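You operate a simulated robot arm through the tools that you are given. There is no shell and no other tool.

The job below is to be done with a simulated robot arm. You get a single attempt, and the scene is never put back.

JOB
Cool the tunnel down fast.
Fine: exhaust lever to 90 and locked again, fan on high, heat off; wait till the screen says COLD.
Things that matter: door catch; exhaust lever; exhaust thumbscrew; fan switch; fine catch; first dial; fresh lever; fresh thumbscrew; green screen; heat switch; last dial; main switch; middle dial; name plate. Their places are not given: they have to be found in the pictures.

Only the result counts: the job must be done as asked and must still hold three seconds after the hand-in. Knocking over, shifting, dropping, spilling or breaking anything else fails it.

ROBOT AND FRAMES
A 7-joint arm with a two-finger parallel gripper, fixed in place. Base frame: the origin is at the foot of the arm, x ahead of it, y to its left, z up. Lengths are in m, angles in degrees, forces in N, time in s.
Its first joint turns from -166.0 to 166.0 degrees. Payload 4.4 kg.
The TCP is the grasp point between the finger pads, 0.023 m short of the fingertips. In the tool frame z runs along the fingers and y along their closing line. The gripper opens to 0.094 m. The fingers are 0.038 m wide and 0.01 m thick; the gripper's body (0.054 by 0.096 m) begins 0.039 m behind the TCP.
Orientation is told as [roll, pitch, yaw] about the base's x, y, z axes, in that order, counted from this pose: with the fingers straight down and closing along the base's y, the tool's x points along the base's -x, its y along +y and its z along -z.

CONTROLS
- The arm moves only by the tool send_rows. Its argument "motion" is a list of rows, each an object of numbers (a shift or turn left out is 0, a gripper value left out holds the last): "wx", "wy", "wz": the turn, a rotation vector about the tool's x, y, z in rad; "tx", "ty", "tz": the shift along the tool's x, y, z in m; "fingers": the finger opening in m, from 0 to 0.094. In form: [{"wx": .., "wy": .., "wz": .., "tx": .., "ty": .., "tz": .., "fingers": ..}, ...]. A call has 1 to 20 rows; each row is the pose to reach, as a shift and turn from the pose commanded when the call began, along the tool's axes at that moment. Each row takes 0.2 s and may step no farther than 0.05 m and 8.6 degrees from the row before; otherwise, or with a gripper value out of range, the whole call is refused. Where a pose cannot be reached the arm comes as near as it can. A force on the tool above 70 N (or 10 N above the force at the start of the call, whichever is more), or a blocked arm, ends the call early, and 0.2 s more pass. Each finger travels about 0.108 m/s and halts on what it meets, pressing with about 35 N; the grip force reading is that of the motor and also rises with nothing between the fingers. The clock runs only during rows and for 0.2 s after the last one: add rows that repeat a pose to give the fingers time. The reply holds the time, the measured pose of the TCP, the force on the tool along the base axes, the opening and the grip force, in the units named above and with some noise, with the torque about the TCP (base axes, N m) and any sound that the robot's microphone picked up, and new pictures: "show" is both (left out), scene, wrist or none.
- Cameras (640 x 400 px; columns grow to the right, rows downward): "scene" is fixed at [0.2189, 0.4994, 1.6441]; the picture's right is [-0.26, -0.97, 0.00], its down [-0.65, 0.17, -0.74] and it looks along [0.71, -0.19, -0.67] (base axes); focal length 358 px, centre (320, 200). "wrist" rides on the gripper at [0.086, 0.016, -0.074] in the tool frame; the picture's right is [-0.18, 0.98, 0.00], its down [-0.58, -0.11, -0.81] and it looks along [-0.79, -0.15, 0.59] (tool axes); focal length 243 px, centre (320, 200).
- pixel_to_xyz(camera, pixels): for up to 12 pixels [column, row] of the newest picture of that camera ("zoom" is the newest enlarged one), the place [x, y, z] in the base frame of the surface seen there, good to about 0.003 m. It takes no simulated time.
- inspect(camera, box): a new picture of the part [left, top, right, bottom] of that camera's present view, enlarged. It takes no simulated time.
- finish_job(): hands the job in; it is judged then, once.

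Unless the task says otherwise, let go and move clear before handing in.

The tools are called as name(argument=value, ...) on one line, values as JSON. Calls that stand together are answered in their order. send_rows: Moves the arm, as the interface text tells. Its arguments: {"type":"object","properties":{"motion":{"type":"array"},"show":{"type":"string","enum":["both","scene","wrist","none"]}},"required":["motion"]} The other tools are called the same way: pixel_to_xyz (camera, pixels) gives the place of the surface under pixels of a picture; inspect (camera, box) takes an enlarged picture of a part of a camera's view; finish_job () hands the job in.

At the start:

```text
t: 0.0
ee_pos: [0.538, 0.1176, 1.2839]
ee_rot: [0.0, 0.0, -0.1]
contact_force: [0.5, -0.3, -0.1]
ft_torque: [-0.03, -0.02, 0.0]
grip_width: 0.094
gripper_force: 0.0
```

scene: 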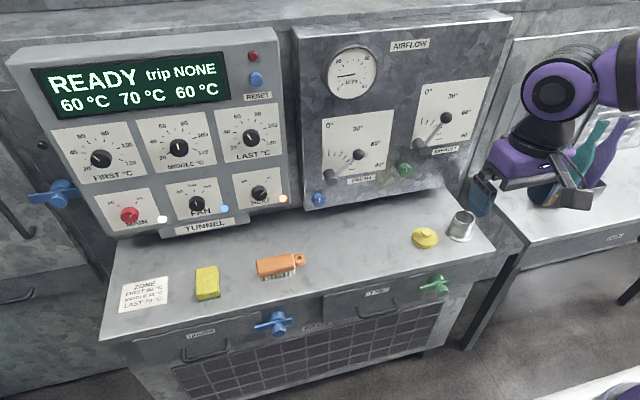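
wrist: 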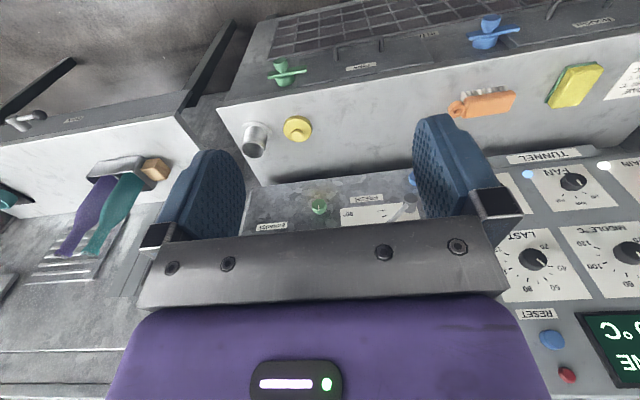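

The scene shows the control panel on the left (screen near (135,85)) and the airflow panel with the two levers near (345,160) and (430,130). I'll zoom in on these first.

inspect(camera="scene", box=[290, 30, 510, 220])

inspect(camera="scene", box=[80, 160, 310, 250])

inspect(camera="scene", box=[10, 20, 300, 250])

```text
2.11 times, centred on (400, 125) of scene
```

zoom: 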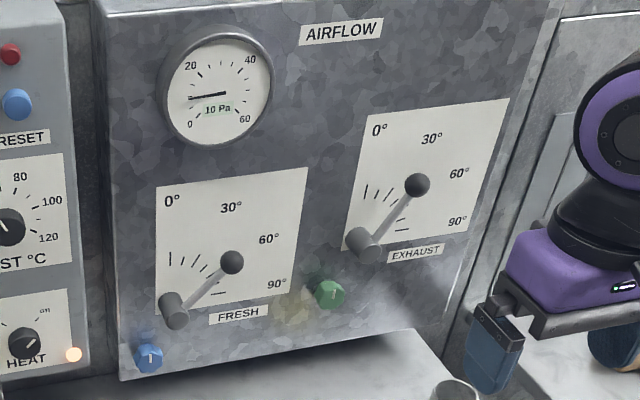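

```text
2.78 times, centred on (195, 205) of scene
```

zoom: 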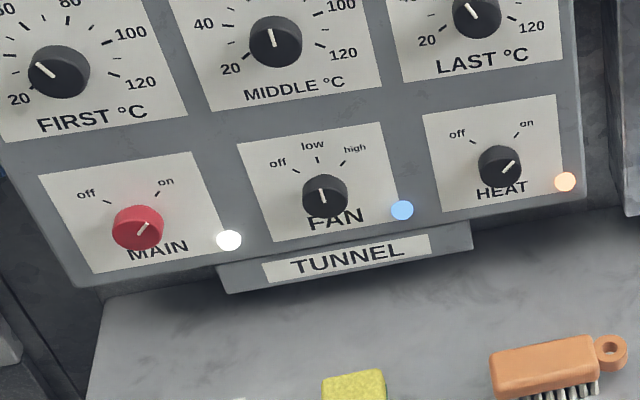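

```text
1.74 times, centred on (155, 135) of scene
```

zoom: 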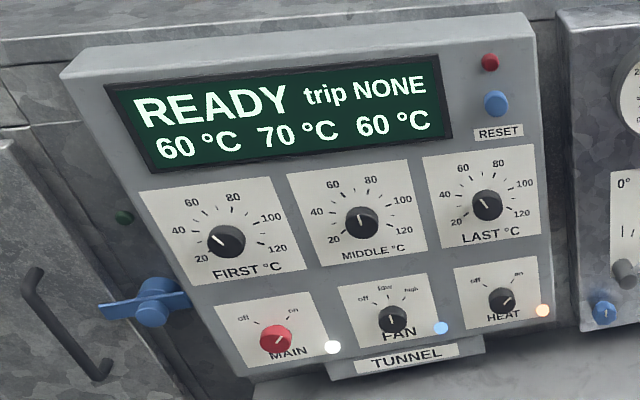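

Fan pointer is at low, heat at on, and the exhaust lever reads about 45°, with the green thumbscrew at its lower left (scene ~(403,169)). I'll get 3D positions of all these items.

pixel_to_xyz(camera="scene", pixels=[[446, 117], [418, 146], [432, 132], [403, 169], [357, 155], [331, 176], [318, 199], [196, 204], [260, 193], [129, 215], [450, 100], [380, 100]])

pixel_to_xyz(camera="scene", pixels=[[310, 60], [480, 40], [310, 200], [440, 180], [20, 60], [270, 60], [120, 230], [285, 200], [300, 230], [200, 250], [170, 110], [222, 180]])

inspect(camera="scene", box=[390, 75, 490, 185])

```text
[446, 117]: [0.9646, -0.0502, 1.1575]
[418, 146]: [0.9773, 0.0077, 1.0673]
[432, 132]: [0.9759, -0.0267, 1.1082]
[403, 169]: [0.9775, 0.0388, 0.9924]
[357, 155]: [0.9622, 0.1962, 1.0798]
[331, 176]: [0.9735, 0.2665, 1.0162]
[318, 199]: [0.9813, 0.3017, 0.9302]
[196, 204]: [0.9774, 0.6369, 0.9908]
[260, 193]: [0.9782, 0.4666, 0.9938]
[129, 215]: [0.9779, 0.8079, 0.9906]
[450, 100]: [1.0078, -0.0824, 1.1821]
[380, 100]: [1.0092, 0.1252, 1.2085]
```

```text
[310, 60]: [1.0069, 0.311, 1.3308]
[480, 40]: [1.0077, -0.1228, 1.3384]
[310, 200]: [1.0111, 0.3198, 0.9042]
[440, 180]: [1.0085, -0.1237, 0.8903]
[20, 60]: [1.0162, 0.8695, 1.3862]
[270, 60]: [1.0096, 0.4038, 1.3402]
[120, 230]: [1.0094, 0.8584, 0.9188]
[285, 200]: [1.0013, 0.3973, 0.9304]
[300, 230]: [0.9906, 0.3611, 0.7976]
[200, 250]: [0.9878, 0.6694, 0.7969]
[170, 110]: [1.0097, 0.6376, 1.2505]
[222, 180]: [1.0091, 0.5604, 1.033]
```

```text
3.64 times, centred on (440, 130) of scene
```

zoom: 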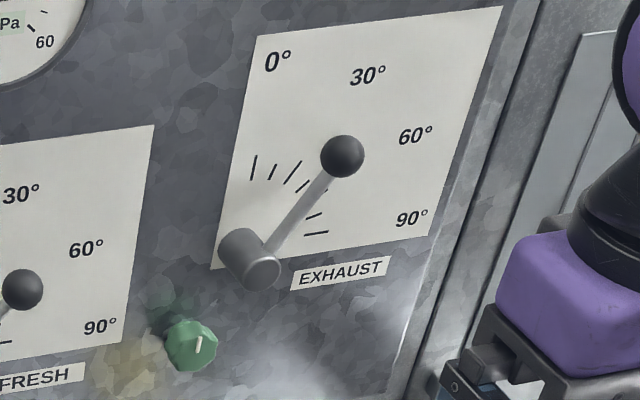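

The panel face is the vertical plane x≈1.009 and the knobs stick out to about x=0.977. I'll measure the exhaust lever hub, ball, thumbscrew and name plate more closely.

pixel_to_xyz(camera="zoom", pixels=[[342, 157], [258, 275], [240, 243], [300, 210], [310, 200], [190, 345], [205, 345], [175, 340], [315, 233], [253, 167], [340, 270], [222, 265]])

pixel_to_xyz(camera="scene", pixels=[[205, 228], [205, 236], [170, 235], [162, 219], [224, 209], [283, 198], [461, 215], [461, 235], [424, 235], [280, 258], [196, 197], [260, 187]])

inspect(camera="scene", box=[385, 150, 425, 185])

```text
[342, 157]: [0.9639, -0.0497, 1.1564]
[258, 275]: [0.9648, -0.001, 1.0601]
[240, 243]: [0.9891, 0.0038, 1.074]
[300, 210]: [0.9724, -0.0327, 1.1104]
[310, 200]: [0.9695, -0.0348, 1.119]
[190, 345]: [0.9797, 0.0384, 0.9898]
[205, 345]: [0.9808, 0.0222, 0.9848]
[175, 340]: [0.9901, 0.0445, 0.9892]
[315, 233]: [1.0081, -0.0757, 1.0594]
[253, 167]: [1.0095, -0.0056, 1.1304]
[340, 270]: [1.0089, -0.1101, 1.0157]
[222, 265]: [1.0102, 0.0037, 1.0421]
```

```text
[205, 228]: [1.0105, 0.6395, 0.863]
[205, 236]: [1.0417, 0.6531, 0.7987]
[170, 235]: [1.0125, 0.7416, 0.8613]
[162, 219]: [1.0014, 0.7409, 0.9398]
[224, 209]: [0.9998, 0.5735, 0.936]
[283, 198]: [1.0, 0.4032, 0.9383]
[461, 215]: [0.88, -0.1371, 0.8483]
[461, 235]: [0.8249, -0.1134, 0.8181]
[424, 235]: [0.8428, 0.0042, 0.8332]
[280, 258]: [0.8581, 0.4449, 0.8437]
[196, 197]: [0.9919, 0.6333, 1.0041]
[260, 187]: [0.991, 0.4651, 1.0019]
```

```text
11.43 times, centred on (405, 168) of scene
```

zoom: 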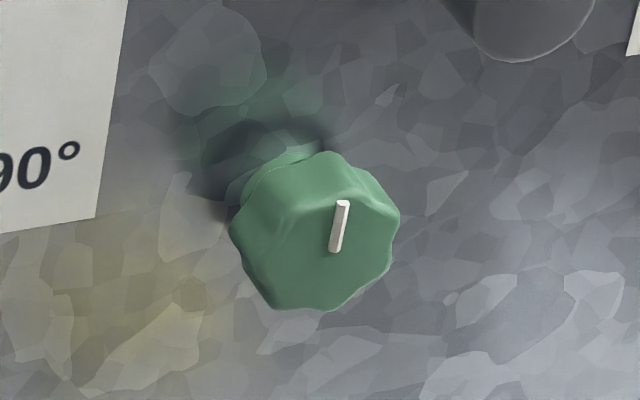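

The green thumbscrew is a lobed knob with its white mark up. I'll measure its face edges to get its centre and size.

pixel_to_xyz(camera="zoom", pixels=[[318, 240], [336, 248], [342, 205], [240, 240], [392, 240], [320, 302], [290, 180], [330, 160], [270, 290], [370, 280], [260, 195], [385, 205]])

inspect(camera="scene", box=[175, 185, 235, 225])

```text
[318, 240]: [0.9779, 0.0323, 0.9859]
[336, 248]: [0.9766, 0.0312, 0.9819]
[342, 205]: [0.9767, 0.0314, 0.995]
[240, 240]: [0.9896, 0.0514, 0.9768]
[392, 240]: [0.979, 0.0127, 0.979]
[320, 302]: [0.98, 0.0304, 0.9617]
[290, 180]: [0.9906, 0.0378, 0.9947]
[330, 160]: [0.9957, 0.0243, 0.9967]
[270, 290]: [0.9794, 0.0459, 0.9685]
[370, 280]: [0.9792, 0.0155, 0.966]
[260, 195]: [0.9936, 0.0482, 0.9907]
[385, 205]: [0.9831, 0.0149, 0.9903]
```

```text
10.00 times, centred on (205, 205) of scene
```

zoom: 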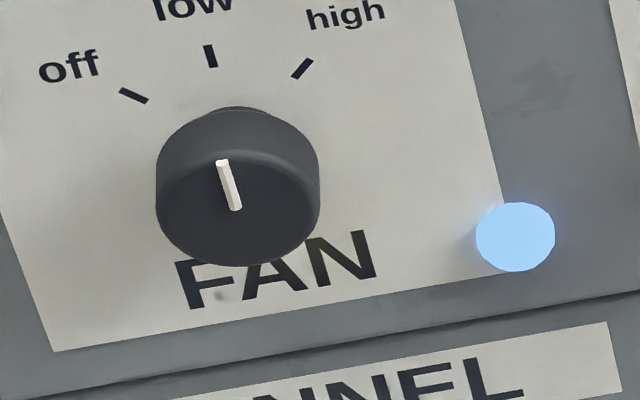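

The green screw's centre is about (y 0.032, z 0.981) with its face at x≈0.979. The exhaust hub is at about (y −0.004, z 1.060), with the ball at roughly 30°. I'll swing the gripper to point at the panel (+X) while moving to a standoff.

send_rows(motion=[{"wy": -0.1309, "tx": -0.0177, "ty": -0.0073, "tz": 0.015}, {"wy": -0.2618, "tx": -0.0353, "ty": -0.0146, "tz": 0.03}, {"wy": -0.3927, "tx": -0.053, "ty": -0.0219, "tz": 0.045}, {"wy": -0.5236, "tx": -0.0707, "ty": -0.0292, "tz": 0.06}, {"wy": -0.6545, "tx": -0.0883, "ty": -0.0365, "tz": 0.075}, {"wy": -0.7854, "tx": -0.106, "ty": -0.0438, "tz": 0.09}, {"wy": -0.9163, "tx": -0.1237, "ty": -0.0511, "tz": 0.105}, {"wy": -1.0472, "tx": -0.1413, "ty": -0.0584, "tz": 0.12}, {"wy": -1.1781, "tx": -0.159, "ty": -0.0657, "tz": 0.135}, {"wy": -1.309, "tx": -0.1767, "ty": -0.073, "tz": 0.15}, {"wy": -1.4399, "tx": -0.1943, "ty": -0.0803, "tz": 0.165}, {"wy": -1.5708, "tx": -0.212, "ty": -0.0876, "tz": 0.18}, {"wy": -1.5708, "tx": -0.212, "ty": -0.0876, "tz": 0.18}])

```text
t: 2.8
ee_pos: [0.7492, 0.0302, 1.1025]
ee_rot: [-87.6, -89.9, 87.0]
contact_force: [0.1, -0.3, 0.5]
ft_torque: [-0.03, 0.02, 0.03]
grip_width: 0.0939
gripper_force: 0.0
out of reach, approached as far as the arm can: row 9
```

scene: 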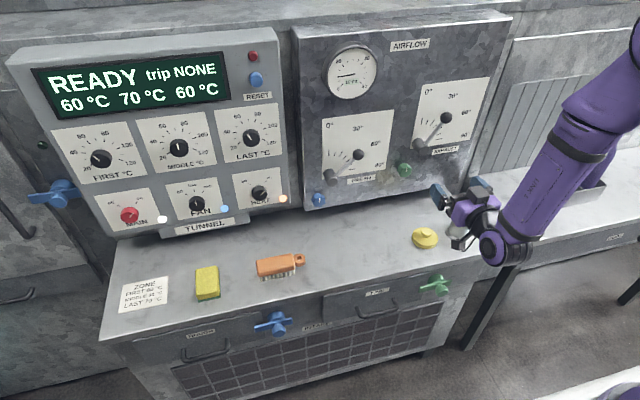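
wrist: 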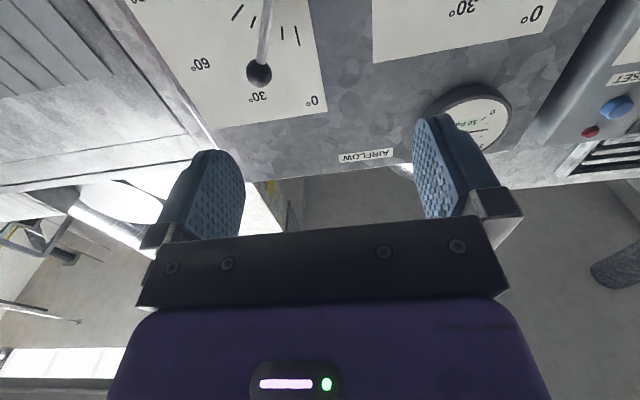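

The gripper now points at the panel at (0.749, 0.030, 1.1025). I'll look at the gripper's shape underneath, then move toward the green screw.

inspect(camera="scene", box=[390, 150, 550, 280])

pixel_to_xyz(camera="scene", pixels=[[424, 232], [424, 244], [412, 238], [438, 238], [300, 262], [265, 268], [207, 275], [207, 300]])

```text
3.08 times, centred on (470, 215) of scene
```

zoom: 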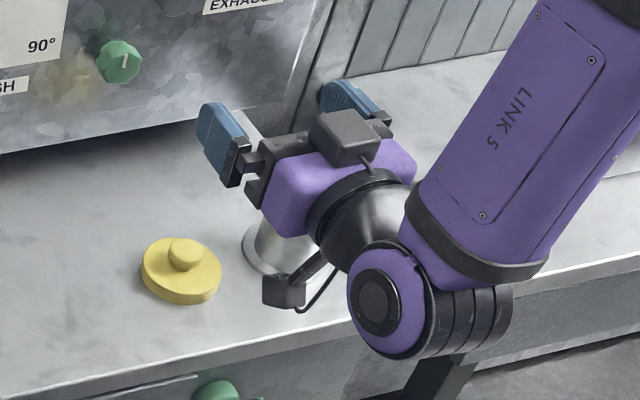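

```text
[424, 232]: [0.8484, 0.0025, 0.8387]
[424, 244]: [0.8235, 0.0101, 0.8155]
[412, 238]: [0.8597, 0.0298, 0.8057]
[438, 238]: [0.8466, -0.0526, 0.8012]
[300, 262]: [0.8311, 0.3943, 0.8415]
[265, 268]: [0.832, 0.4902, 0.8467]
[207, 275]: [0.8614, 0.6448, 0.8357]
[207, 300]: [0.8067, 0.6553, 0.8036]
```

The wrist camera hangs below the gripper and the yellow weight's top is at about z=0.84. I'll check how low the wrist joint hangs before lowering.

pixel_to_xyz(camera="zoom", pixels=[[375, 300], [375, 345], [440, 350], [283, 295], [283, 305], [186, 245], [345, 130], [300, 215]])

```text
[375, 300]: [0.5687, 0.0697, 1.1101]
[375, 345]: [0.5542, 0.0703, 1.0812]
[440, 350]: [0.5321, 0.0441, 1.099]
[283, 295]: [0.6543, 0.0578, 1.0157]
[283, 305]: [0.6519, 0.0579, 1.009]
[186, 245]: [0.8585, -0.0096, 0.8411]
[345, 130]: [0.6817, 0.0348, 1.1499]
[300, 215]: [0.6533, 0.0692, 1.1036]
```

The wrist joint sits at gripper height and the camera bottom is about 0.10 below the TCP, so there is about 4 cm clearance over the yellow weight. I'll move to the pre-grasp in front of the green screw.

send_rows(motion=[{"tx": 0.02, "ty": 0.0, "tz": 0.03, "fingers": 0.075}, {"tx": 0.04, "ty": 0.001, "tz": 0.06}, {"tx": 0.061, "ty": 0.001, "tz": 0.09}, {"tx": 0.081, "ty": 0.002, "tz": 0.12}, {"tx": 0.101, "ty": 0.002, "tz": 0.15}, {"tx": 0.1215, "ty": 0.002, "tz": 0.18}, {"tx": 0.1215, "ty": 0.002, "tz": 0.18}])

```text
t: 4.4
ee_pos: [0.9303, 0.0603, 0.9924]
ee_rot: [-63.4, -89.4, 61.3]
contact_force: [-0.2, 0.5, 0.5]
ft_torque: [0.0, 0.03, -0.01]
grip_width: 0.075
gripper_force: 0.0
out of reach, approached as far as the arm can: row 1, 2, 3, 4, 5, 6, 7
```

scene: 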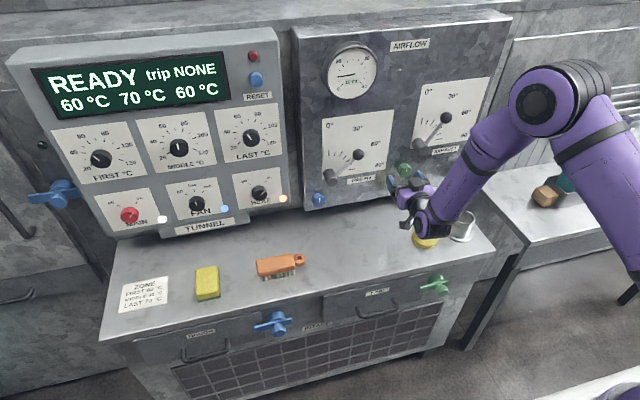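
wrist: 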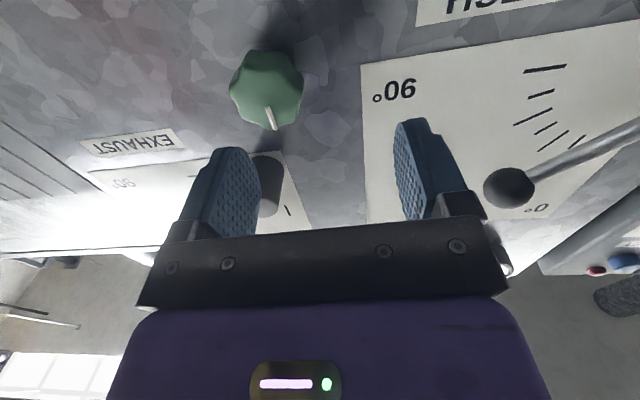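

The arm stopped at (0.930, 0.060, 0.992) instead of the commanded (0.93, 0.032, 0.982), apparently near a joint limit. I'll hold the command to see whether it converges.

send_rows(motion=[{"tz": 0.0}, {"tz": 0.0}, {"tz": 0.0}], show="none")

pixel_to_xyz(camera="scene", pixels=[[535, 102], [595, 90], [425, 215], [490, 160], [620, 220], [600, 120]])

```text
t: 5.2
ee_pos: [0.928, 0.0595, 0.9933]
ee_rot: [-61.3, -89.4, 59.3]
contact_force: [0.4, -0.1, 0.4]
ft_torque: [-0.02, 0.02, -0.01]
grip_width: 0.0751
gripper_force: 0.0
```

```text
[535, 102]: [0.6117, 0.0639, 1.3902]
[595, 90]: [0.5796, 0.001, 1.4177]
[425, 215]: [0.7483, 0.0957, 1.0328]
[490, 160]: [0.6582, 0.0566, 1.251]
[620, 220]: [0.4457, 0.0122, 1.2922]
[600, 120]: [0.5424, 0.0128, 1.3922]
```

The elbow sits high (0.58, 0.03, 1.40) over a low wrist, so a wrist joint is probably near its limit. I'll probe small corrections toward the screw from here to see what the arm allows.

send_rows(motion=[{"ty": -0.009}, {"ty": -0.018}, {"ty": -0.028}, {"ty": -0.028}], show="none")

```text
t: 6.2
ee_pos: [0.9296, 0.0606, 0.993]
ee_rot: [-61.5, -89.5, 59.5]
contact_force: [0.3, 0.2, -0.9]
ft_torque: [0.02, -0.01, 0.04]
grip_width: 0.0749
gripper_force: 0.1
out of reach, approached as far as the arm can: row 1, 2, 3, 4
```

It won't move toward −y in this posture. I'll test whether a slight downward tilt of the tool frees it up.

send_rows(motion=[{"wy": 0.087}, {"wy": 0.175, "ty": -0.01}, {"wy": 0.262, "ty": -0.02}, {"wy": 0.262, "ty": -0.028}, {"wy": 0.262, "ty": -0.028}])

```text
t: 7.4
ee_pos: [0.9308, 0.0485, 0.9935]
ee_rot: [-0.8, -74.9, -0.2]
contact_force: [0.1, 0.1, 0.6]
ft_torque: [-0.02, 0.0, 0.01]
grip_width: 0.0748
gripper_force: 0.0
out of reach, approached as far as the arm can: row 1, 2, 3, 4, 5
```

scene: 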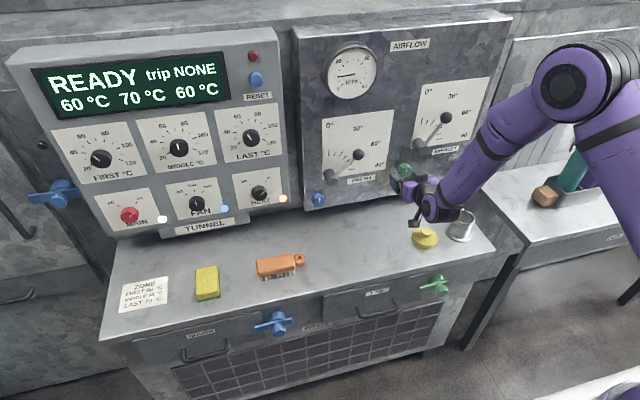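
wrist: 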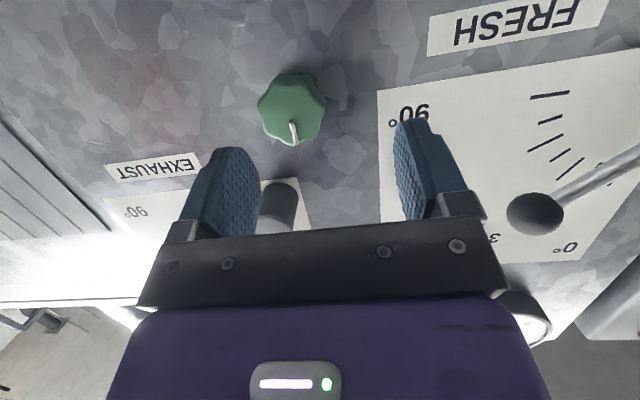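

At a 15° tilt it got closer to the target (y 0.0485) but still falls short. I'll look closely at the arm's posture to understand the limit.

inspect(camera="scene", box=[380, 20, 640, 270])

pixel_to_xyz(camera="scene", pixels=[[566, 85], [600, 60], [600, 130], [630, 200], [500, 140], [460, 185], [440, 215], [425, 205]])

```text
1.60 times, centred on (510, 145) of scene
```

zoom: 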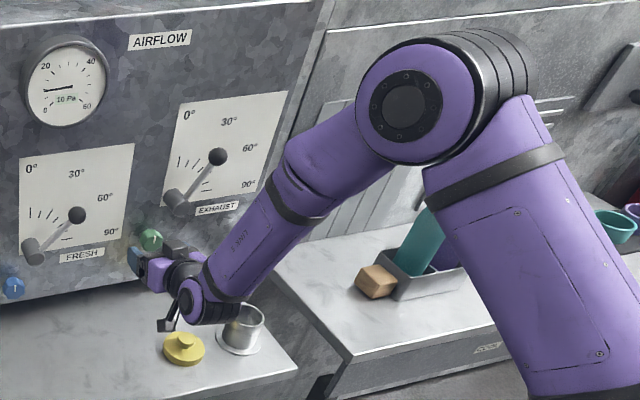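

```text
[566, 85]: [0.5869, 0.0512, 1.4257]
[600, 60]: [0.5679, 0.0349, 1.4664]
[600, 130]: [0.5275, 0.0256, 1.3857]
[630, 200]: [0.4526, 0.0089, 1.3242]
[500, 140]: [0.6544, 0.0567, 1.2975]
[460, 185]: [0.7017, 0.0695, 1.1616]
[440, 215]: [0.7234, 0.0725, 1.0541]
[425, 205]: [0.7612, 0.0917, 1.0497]
```

The y error shrinks as the tool tilts toward the forearm, which suggests the forearm-roll joint is at its limit. Yawing the tool a few degrees toward −y should free it. I'll level the tool again with a 6° yaw.

send_rows(motion=[{"wy": -0.06, "wx": 0.035}, {"wy": -0.13, "wx": 0.07}, {"wy": -0.2, "wx": 0.105}, {"wy": -0.262, "wx": 0.105}, {"wy": -0.262, "wx": 0.105}], show="wrist")

```text
t: 8.6
ee_pos: [0.9281, 0.0483, 0.9959]
ee_rot: [-97.8, -89.2, 91.8]
contact_force: [-0.3, -0.4, 0.1]
ft_torque: [0.02, -0.02, -0.02]
grip_width: 0.0747
gripper_force: 0.0
```

wrist: 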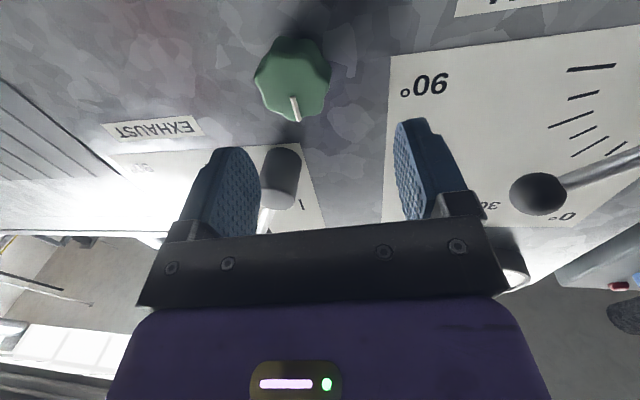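

With the yaw the pose is reachable again: (0.928, 0.048, 0.996), no limit reported. I'll shift to line up with the screw at (y 0.033, z 0.981), adding 3° more yaw for margin.

send_rows(motion=[{"wx": 0.026, "tx": 0.005, "ty": -0.005, "tz": 0.002}, {"wx": 0.052, "tx": 0.01, "ty": -0.01, "tz": 0.004}, {"wx": 0.052, "tx": 0.015, "ty": -0.0148, "tz": 0.0056}, {"wx": 0.052, "tx": 0.015, "ty": -0.0148, "tz": 0.0056}])

```text
t: 9.6
ee_pos: [0.9329, 0.0338, 0.9802]
ee_rot: [-96.2, -89.2, 87.2]
contact_force: [-0.2, 0.3, -0.1]
ft_torque: [0.03, 0.0, 0.0]
grip_width: 0.075
gripper_force: 0.0
```

scene: 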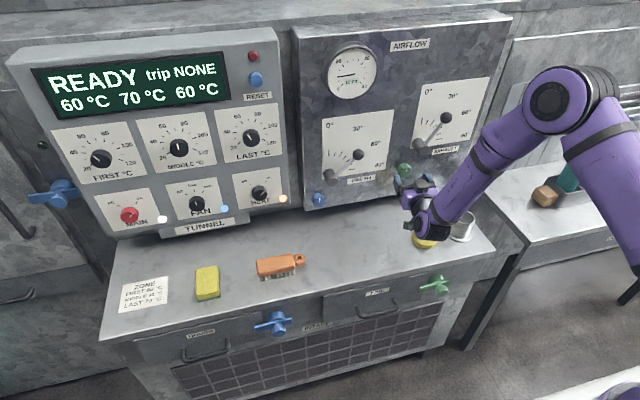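
wrist: 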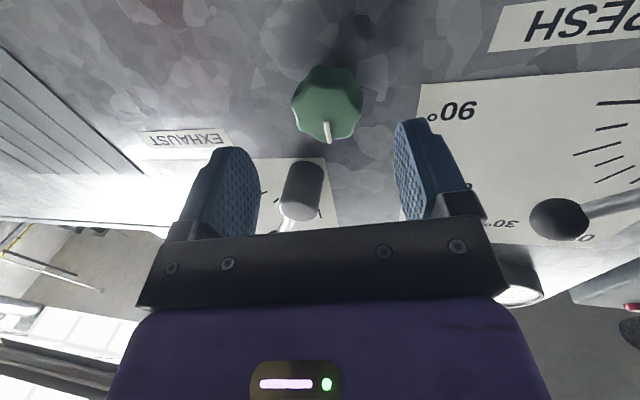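

Now well aligned at (0.933, 0.034, 0.980) with the screw centred in the wrist view at (327,105). I'll measure the screw from the wrist camera.

pixel_to_xyz(camera="wrist", pixels=[[327, 130], [327, 120], [296, 105], [360, 105], [330, 100], [310, 130], [345, 130], [315, 75], [345, 75], [323, 138]])

inspect(camera="wrist", box=[240, 40, 420, 180])

```text
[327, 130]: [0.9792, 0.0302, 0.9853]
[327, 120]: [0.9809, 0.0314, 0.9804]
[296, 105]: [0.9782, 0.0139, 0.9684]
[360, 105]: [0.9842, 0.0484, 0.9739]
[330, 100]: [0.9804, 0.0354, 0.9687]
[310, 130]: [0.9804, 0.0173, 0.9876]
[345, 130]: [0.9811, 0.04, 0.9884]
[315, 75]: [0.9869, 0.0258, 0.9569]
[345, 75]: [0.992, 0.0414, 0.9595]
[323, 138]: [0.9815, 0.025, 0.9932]
```

```text
2.86 times, centred on (330, 110) of wrist
```

zoom: 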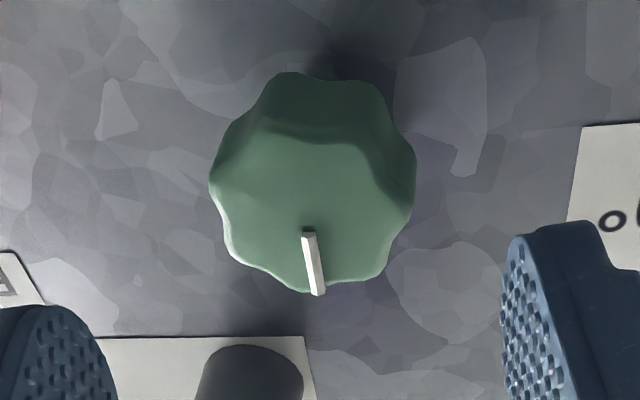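

The screw centre is about (y 0.031, z 0.977) with radius ≈0.02. I'll advance so the fingers straddle it, without closing yet.

send_rows(motion=[{"tx": 0.003, "ty": 0.002, "tz": 0.014, "fingers": 0.066}, {"tx": 0.003, "ty": 0.004, "tz": 0.028, "fingers": 0.066}, {"tx": 0.003, "ty": 0.0058, "tz": 0.0416, "fingers": 0.066}, {"tx": 0.003, "ty": 0.0058, "tz": 0.0416, "fingers": 0.066}])

```text
t: 10.6
ee_pos: [0.9758, 0.0312, 0.9779]
ee_rot: [-96.1, -89.2, 87.1]
contact_force: [0.3, 0.3, -0.4]
ft_torque: [-0.03, -0.02, -0.02]
grip_width: 0.0662
gripper_force: 0.1
```

scene: 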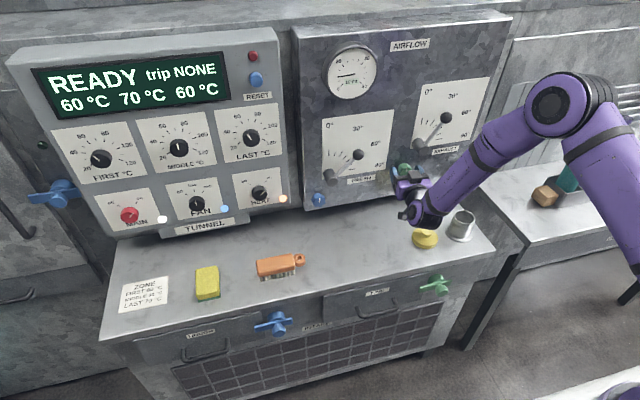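
wrist: 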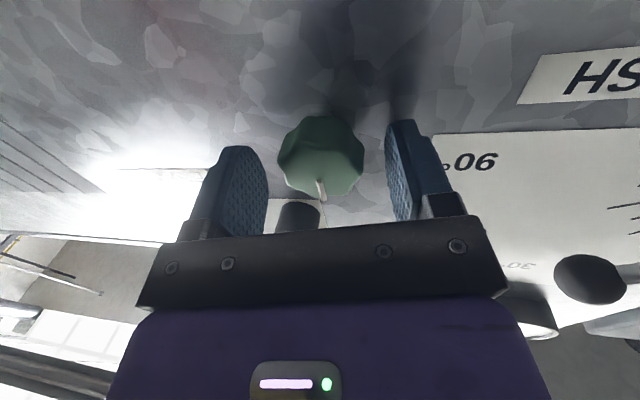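

The screw sits centred between the fingers (columns 278–364). I'll close on it.

send_rows(motion=[{"fingers": 0.05}, {"fingers": 0.03}, {"fingers": 0.03}], show="wrist")

```text
t: 11.4
ee_pos: [0.9763, 0.0321, 0.9779]
ee_rot: [-96.8, -89.2, 87.9]
contact_force: [5.4, 8.0, 0.7]
ft_torque: [0.03, -0.01, 0.76]
grip_width: 0.0405
gripper_force: 44.4
```

wrist: 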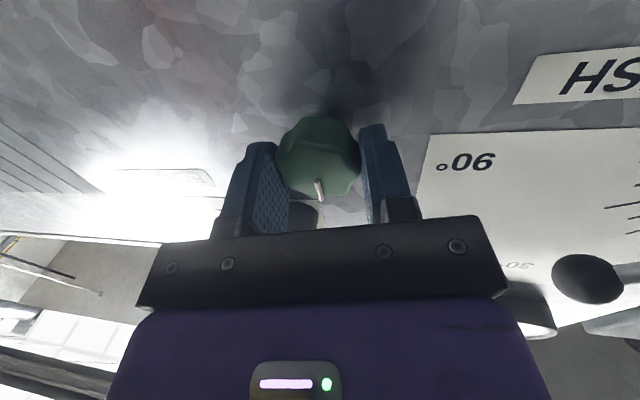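

Gripped at 0.0405 m. I'll turn counter-clockwise (−wz) about 45° and listen and watch the torque.

send_rows(motion=[{"wz": -0.12}, {"wz": -0.24}, {"wz": -0.36}, {"wz": -0.48}, {"wz": -0.6}, {"wz": -0.72}, {"wz": -0.8}], show="wrist")

```text
t: 13.0
ee_pos: [0.9753, 0.0321, 0.9773]
ee_rot: [-90.1, -43.2, 81.1]
contact_force: [8.6, 13.5, 3.3]
ft_torque: [-0.03, -0.34, 1.21]
grip_width: 0.0397
gripper_force: 45.0
```

wrist: 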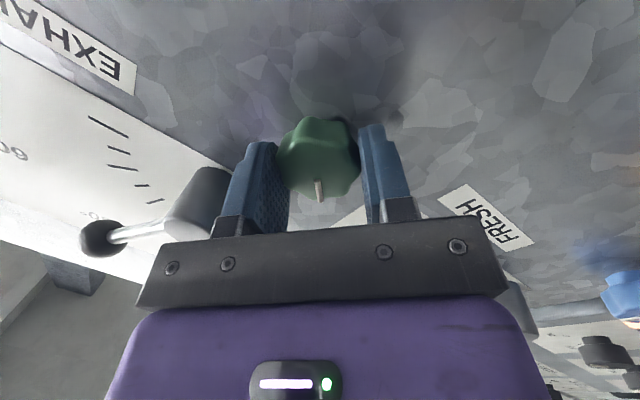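

The mark stays fixed relative to the fingers, so the screw has turned about 46° counter-clockwise with little torque. I'll continue another 45°+.

send_rows(motion=[{"wz": -0.12}, {"wz": -0.24}, {"wz": -0.36}, {"wz": -0.48}, {"wz": -0.6}, {"wz": -0.72}, {"wz": -0.8}])

```text
t: 14.6
ee_pos: [0.9751, 0.0301, 0.9776]
ee_rot: [-90.0, 2.6, 80.9]
contact_force: [-8.3, -2.3, 4.4]
ft_torque: [-0.02, -0.68, -0.45]
grip_width: 0.0393
gripper_force: 45.7
```

scene: 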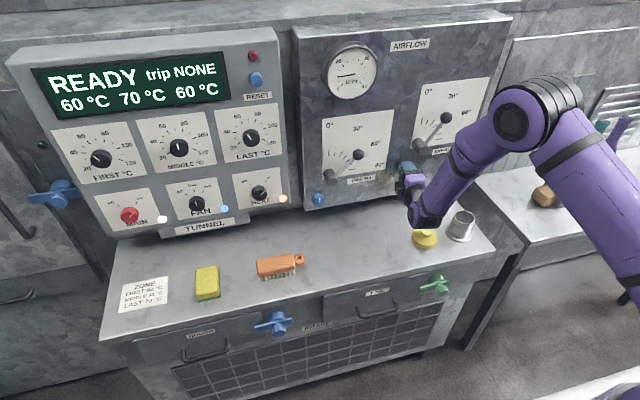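
wrist: 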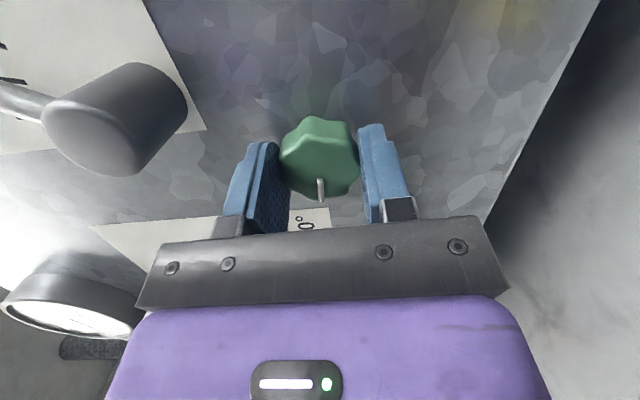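

Turned 92° now with no stop or sound; the torque about the axis is still near zero. I'll keep turning another 46°.

send_rows(motion=[{"wz": -0.12}, {"wz": -0.24}, {"wz": -0.36}, {"wz": -0.48}, {"wz": -0.6}, {"wz": -0.72}, {"wz": -0.8}], show="wrist")

```text
t: 16.2
ee_pos: [0.9759, 0.0316, 0.978]
ee_rot: [-90.4, 48.3, 80.9]
contact_force: [15.3, 4.3, 10.8]
ft_torque: [0.88, -0.81, 0.45]
grip_width: 0.0398
gripper_force: 45.5
```

wrist: 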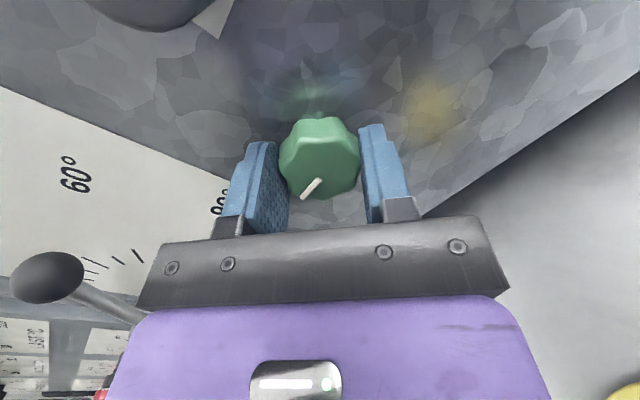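

The mark has now slipped relative to the fingers and the axial torque rose to 0.88, so the screw reached its loosened end stop. I'll open the fingers and back away straight.

send_rows(motion=[{"fingers": 0.066}, {"fingers": 0.066}, {"tz": -0.02}, {"tz": -0.05}, {"tz": -0.08}, {"tz": -0.1}, {"tz": -0.1}])

```text
t: 17.8
ee_pos: [0.8768, 0.0468, 0.9775]
ee_rot: [-90.2, 48.3, 80.8]
contact_force: [-0.6, -0.4, 0.7]
ft_torque: [0.03, 0.0, 0.0]
grip_width: 0.0656
gripper_force: 0.0
```

scene: 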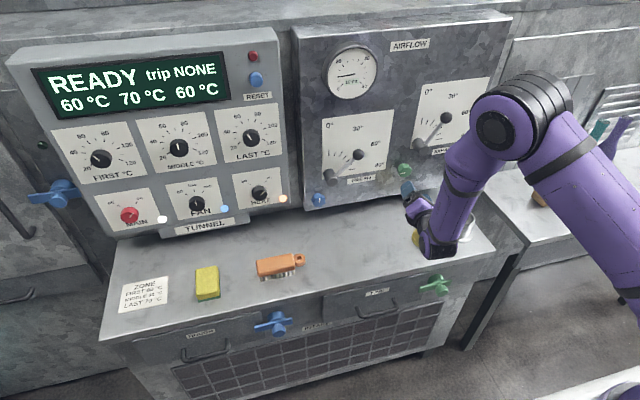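
wrist: 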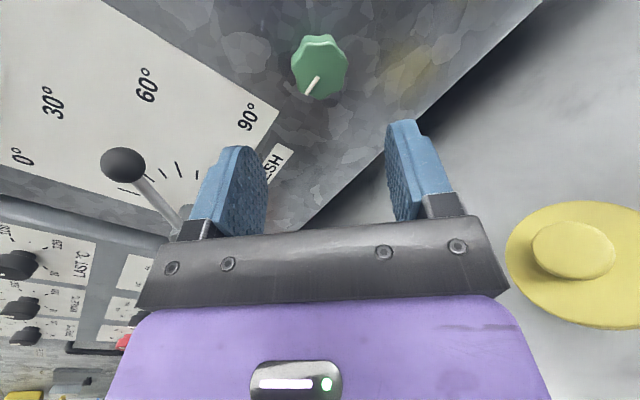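

inspect(camera="scene", box=[380, 75, 490, 185])

pixel_to_xyz(camera="wrist", pixels=[[306, 94], [318, 78], [123, 162]])

```text
3.64 times, centred on (435, 130) of scene
```

zoom: 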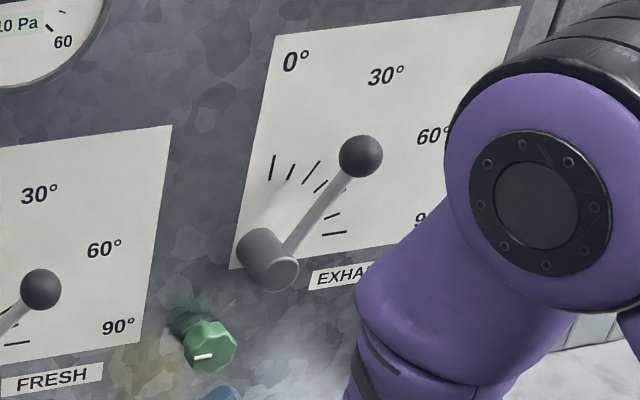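

```text
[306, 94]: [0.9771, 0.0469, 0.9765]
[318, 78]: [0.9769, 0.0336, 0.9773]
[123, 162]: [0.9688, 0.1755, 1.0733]
```

The mark now points left, so unlocked is 90° counter-clockwise and locked is mark-up. Next I'll move in front of the exhaust ball (centre ≈ (0.976, −0.059, 1.149)) with a bit more yaw.

send_rows(motion=[{"wx": -0.013, "wy": 0.012, "tx": 0.036, "ty": -0.011, "tz": 0.007, "fingers": 0.075}, {"wx": -0.0265, "wy": 0.0243, "tx": 0.0726, "ty": -0.0224, "tz": 0.0144}, {"wx": -0.04, "wy": 0.0365, "tx": 0.109, "ty": -0.0335, "tz": 0.0217}, {"wx": -0.053, "wy": 0.0486, "tx": 0.145, "ty": -0.0447, "tz": 0.0289}, {"wx": -0.0663, "wy": 0.0608, "tx": 0.1814, "ty": -0.0559, "tz": 0.0361}, {"wx": -0.0663, "wy": 0.0608, "tx": 0.1814, "ty": -0.0559, "tz": 0.0361}])

```text
t: 19.2
ee_pos: [0.9009, -0.0379, 1.1516]
ee_rot: [-90.2, 48.3, 75.8]
contact_force: [1.1, -0.4, 0.2]
ft_torque: [0.03, -0.03, -0.01]
grip_width: 0.075
gripper_force: 0.1
```

scene: 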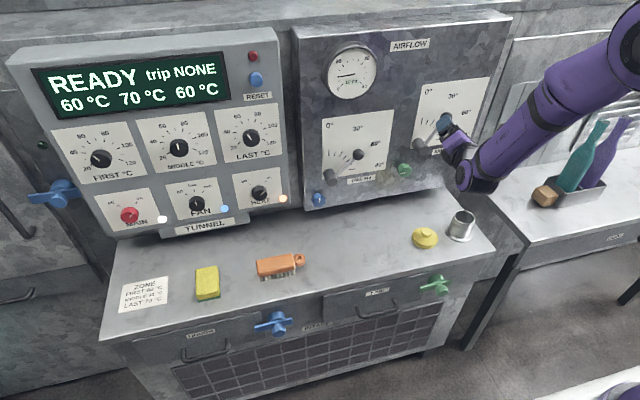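
wrist: 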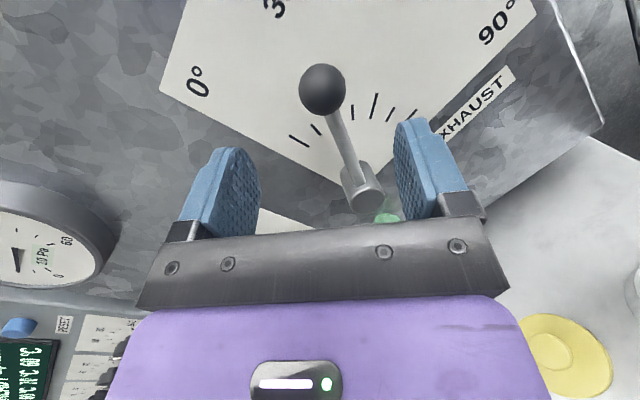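

The ball is centred between the fingers at wrist pixel (322,89) and the lever rod runs back toward the hub. I'll measure the ball and hub from this view.

pixel_to_xyz(camera="wrist", pixels=[[322, 89], [302, 89], [342, 89], [322, 70], [322, 110], [366, 195], [345, 150], [352, 165]])

inspect(camera="wrist", box=[160, 0, 540, 240])

```text
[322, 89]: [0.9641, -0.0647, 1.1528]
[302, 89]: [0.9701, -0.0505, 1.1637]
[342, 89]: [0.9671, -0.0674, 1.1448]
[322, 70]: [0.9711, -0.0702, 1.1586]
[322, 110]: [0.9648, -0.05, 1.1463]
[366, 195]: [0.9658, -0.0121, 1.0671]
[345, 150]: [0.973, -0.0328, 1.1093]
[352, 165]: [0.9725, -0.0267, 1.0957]
```

```text
1.67 times, centred on (350, 120) of wrist
```

zoom: 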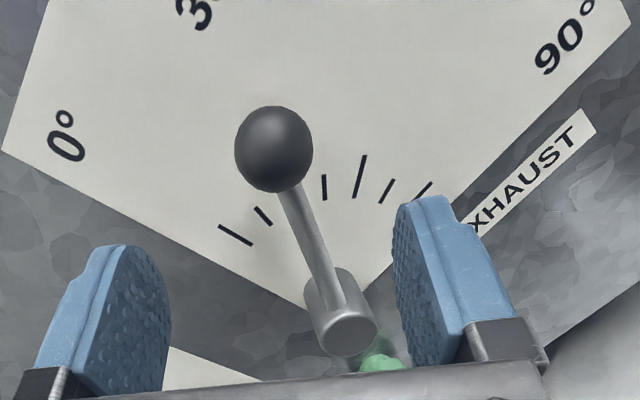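

The ball centre averages to about (0.978, −0.060, 1.148), i.e. the lever is at ~32° with radius ≈0.104. I'll advance to straddle the ball and close on it.

send_rows(motion=[{"ty": 0.0015, "tz": 0.025}, {"ty": 0.003, "tz": 0.05}, {"tx": -0.0008, "ty": 0.0044, "tz": 0.074}, {"tx": -0.0008, "ty": 0.0044, "tz": 0.074}, {"tx": -0.0008, "ty": 0.0044, "tz": 0.074, "fingers": 0.05}, {"tx": -0.0008, "ty": 0.0044, "tz": 0.074, "fingers": 0.03}, {"tx": -0.0008, "ty": 0.0044, "tz": 0.074, "fingers": 0.025}])

```text
t: 20.8
ee_pos: [0.9721, -0.057, 1.1481]
ee_rot: [-90.3, 48.4, 75.5]
contact_force: [5.6, -0.5, 2.2]
ft_torque: [0.15, 0.1, 0.14]
grip_width: 0.0315
gripper_force: 44.8
```

scene: 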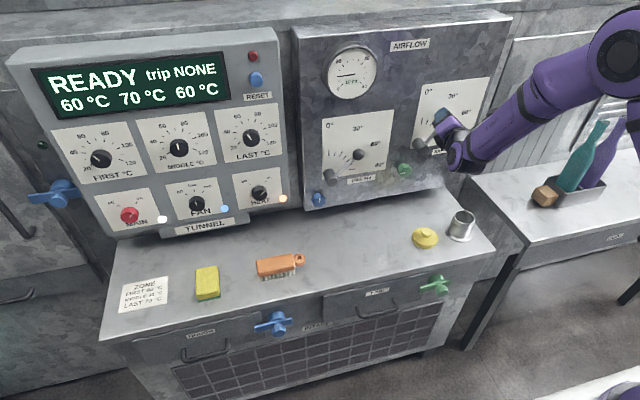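
wrist: 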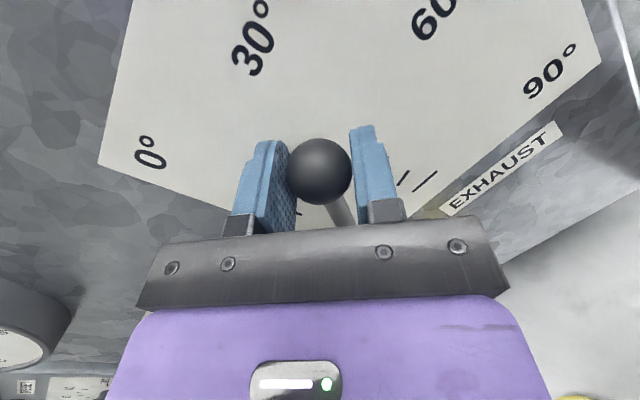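

The ball is gripped at 0.0315 m with little side force. I'll swing it along the arc clockwise, first half to about 62°.

send_rows(motion=[{"wz": 0.07, "tx": 0.0013, "ty": 0.0109, "tz": 0.0022}, {"wz": 0.15, "tx": 0.0014, "ty": 0.0216, "tz": 0.0042}, {"wz": 0.225, "tx": 0.0004, "ty": 0.0322, "tz": 0.006}, {"wz": 0.3, "tx": -0.0017, "ty": 0.0427, "tz": 0.0075}, {"wz": 0.375, "tx": -0.0049, "ty": 0.053, "tz": 0.0089}, {"wz": 0.375, "tx": -0.0049, "ty": 0.053, "tz": 0.0089}])

```text
t: 22.2
ee_pos: [0.9705, -0.0934, 1.1076]
ee_rot: [-90.1, 26.8, 75.8]
contact_force: [26.1, -8.4, 5.5]
ft_torque: [0.15, -0.04, 0.07]
grip_width: 0.0315
gripper_force: 45.4
```

scene: 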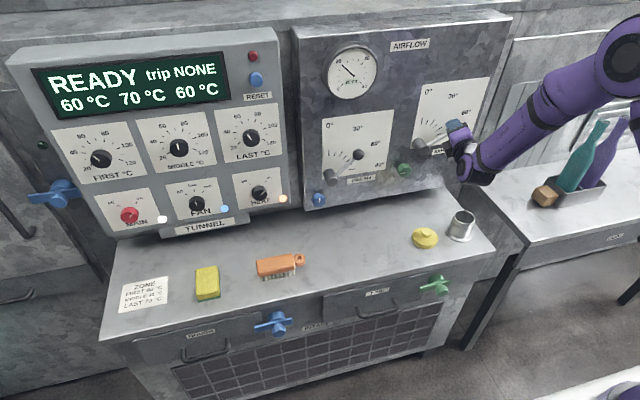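
wrist: 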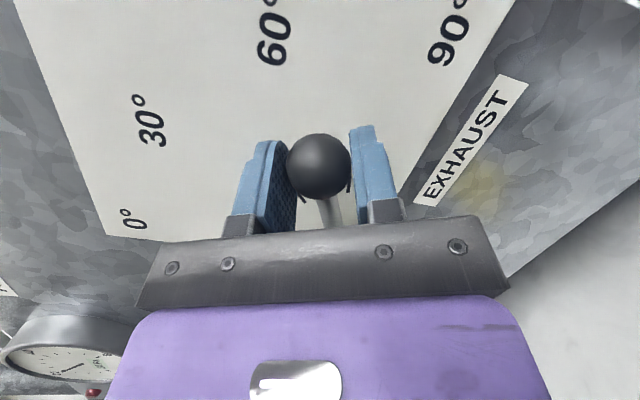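

The lever is now at about 62° and the gauge is changing. There is a mild +X pull (26 N), which I'll ease while continuing the arc to 90°.

send_rows(motion=[{"wz": 0.08, "tx": -0.0007, "ty": 0.0098, "tz": 0.002}, {"wz": 0.16, "tx": -0.0024, "ty": 0.0203, "tz": 0.0038}, {"wz": 0.25, "tx": -0.0051, "ty": 0.0308, "tz": 0.0044}, {"wz": 0.33, "tx": -0.0081, "ty": 0.0393, "tz": 0.0047}, {"wz": 0.4, "tx": -0.0118, "ty": 0.0476, "tz": 0.0048}, {"wz": 0.4, "tx": -0.0118, "ty": 0.0476, "tz": 0.0048}])

```text
t: 23.6
ee_pos: [0.9717, -0.1067, 1.0595]
ee_rot: [-90.1, 3.8, 75.8]
contact_force: [-28.2, 2.4, 2.6]
ft_torque: [0.04, -0.23, -0.26]
grip_width: 0.0316
gripper_force: 45.2
```

scene: 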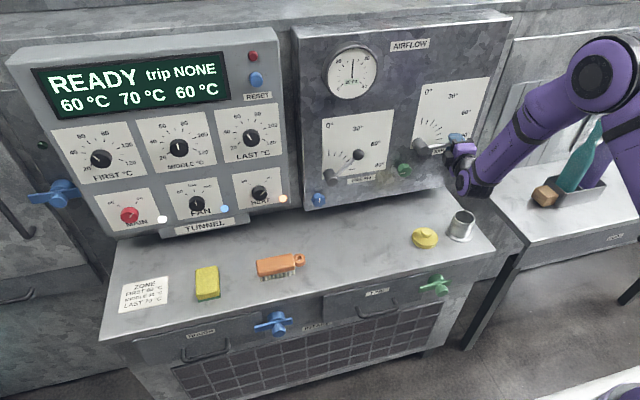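
wrist: 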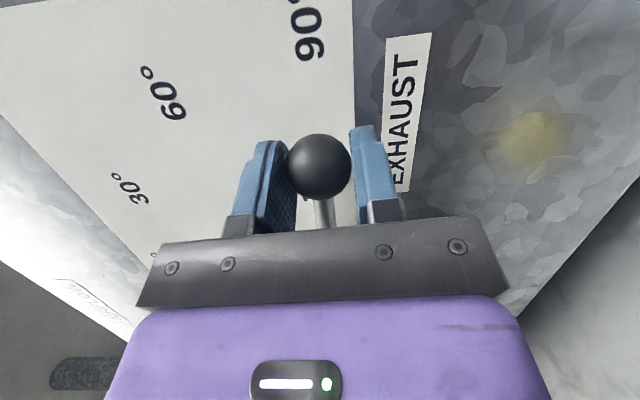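

The TCP is at (0.972, −0.107, 1.060), so the lever should be near 90°. I'll zoom in to check the lever angle before releasing.

inspect(camera="scene", box=[395, 70, 495, 190])

inspect(camera="scene", box=[320, 40, 385, 105])

```text
3.33 times, centred on (445, 130) of scene
```

zoom: 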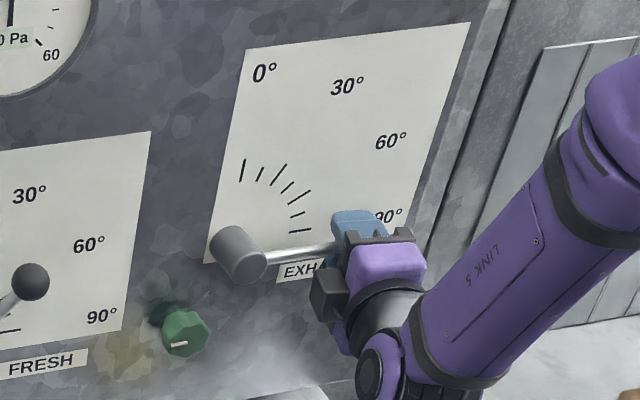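

```text
6.15 times, centred on (352, 72) of scene
```

zoom: 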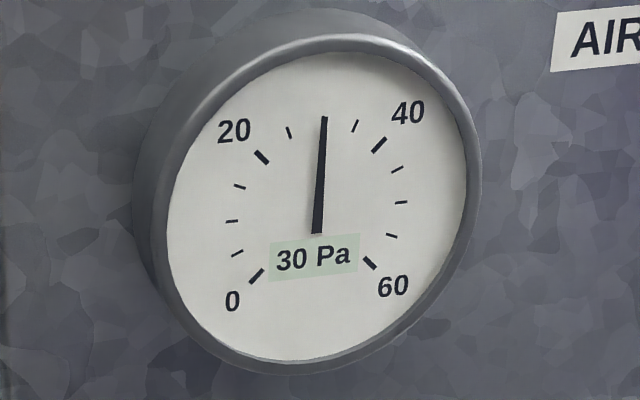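

The gauge reads 30 Pa, up from 10 Pa, and the rod points at the 90° tick. I'll release the ball and back off to check the lever holds.

send_rows(motion=[{"fingers": 0.06}, {"fingers": 0.066}, {"tz": -0.02}, {"tz": -0.05}, {"tz": -0.09}, {"tz": -0.09}])

```text
t: 25.0
ee_pos: [0.8836, -0.0841, 1.0607]
ee_rot: [-90.2, 3.9, 75.9]
contact_force: [0.0, 0.2, -0.2]
ft_torque: [0.0, 0.02, 0.03]
grip_width: 0.0658
gripper_force: 0.1
```

scene: 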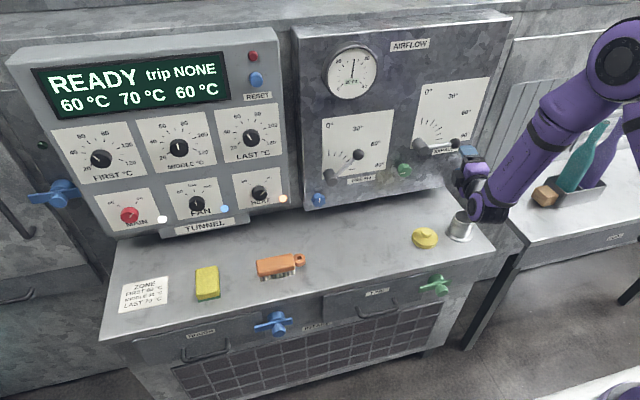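
wrist: 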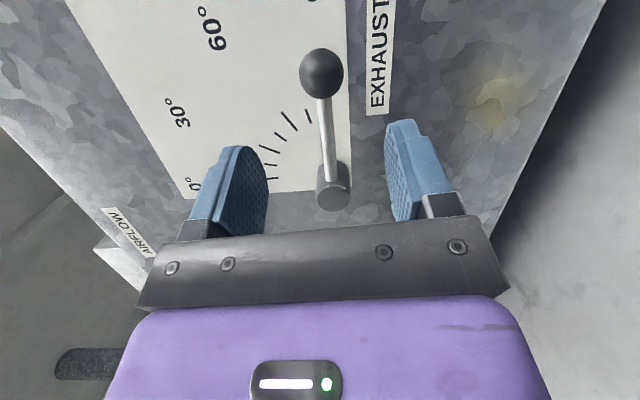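

pixel_to_xyz(camera="wrist", pixels=[[321, 73], [324, 110], [328, 140], [331, 165], [334, 195], [330, 150], [326, 125]])

inspect(camera="scene", box=[395, 70, 495, 190])

inspect(camera="wrist", box=[220, 30, 420, 220])

inspect(camera="scene", box=[320, 40, 385, 105])

```text
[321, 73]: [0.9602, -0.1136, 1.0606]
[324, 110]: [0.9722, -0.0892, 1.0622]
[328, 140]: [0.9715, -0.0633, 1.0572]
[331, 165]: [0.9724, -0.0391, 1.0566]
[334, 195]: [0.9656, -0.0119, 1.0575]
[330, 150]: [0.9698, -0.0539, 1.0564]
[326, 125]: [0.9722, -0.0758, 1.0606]
```

```text
3.33 times, centred on (445, 130) of scene
```

zoom: 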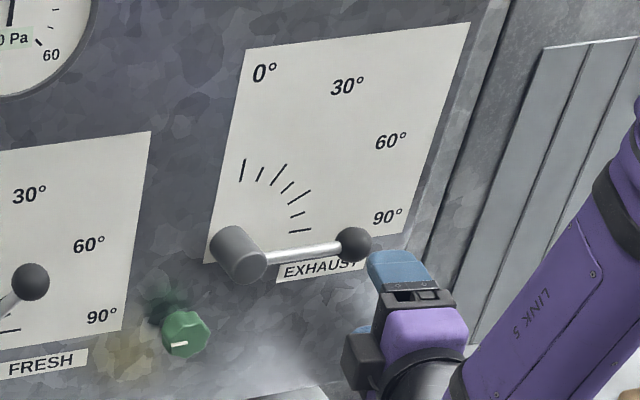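

```text
2.11 times, centred on (320, 125) of wrist
```

zoom: 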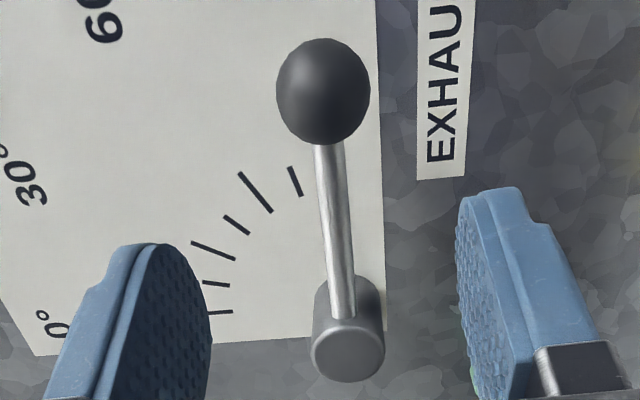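

```text
6.15 times, centred on (352, 72) of scene
```

zoom: 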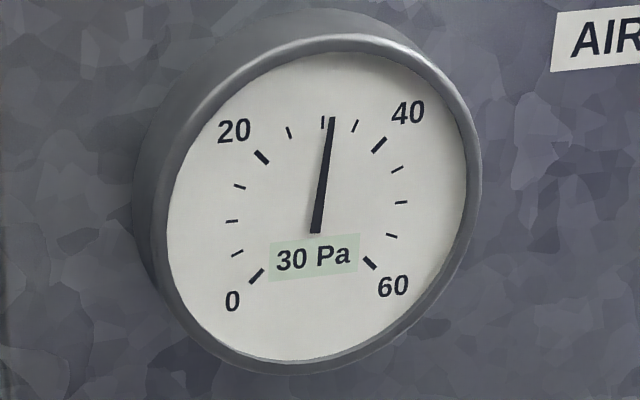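

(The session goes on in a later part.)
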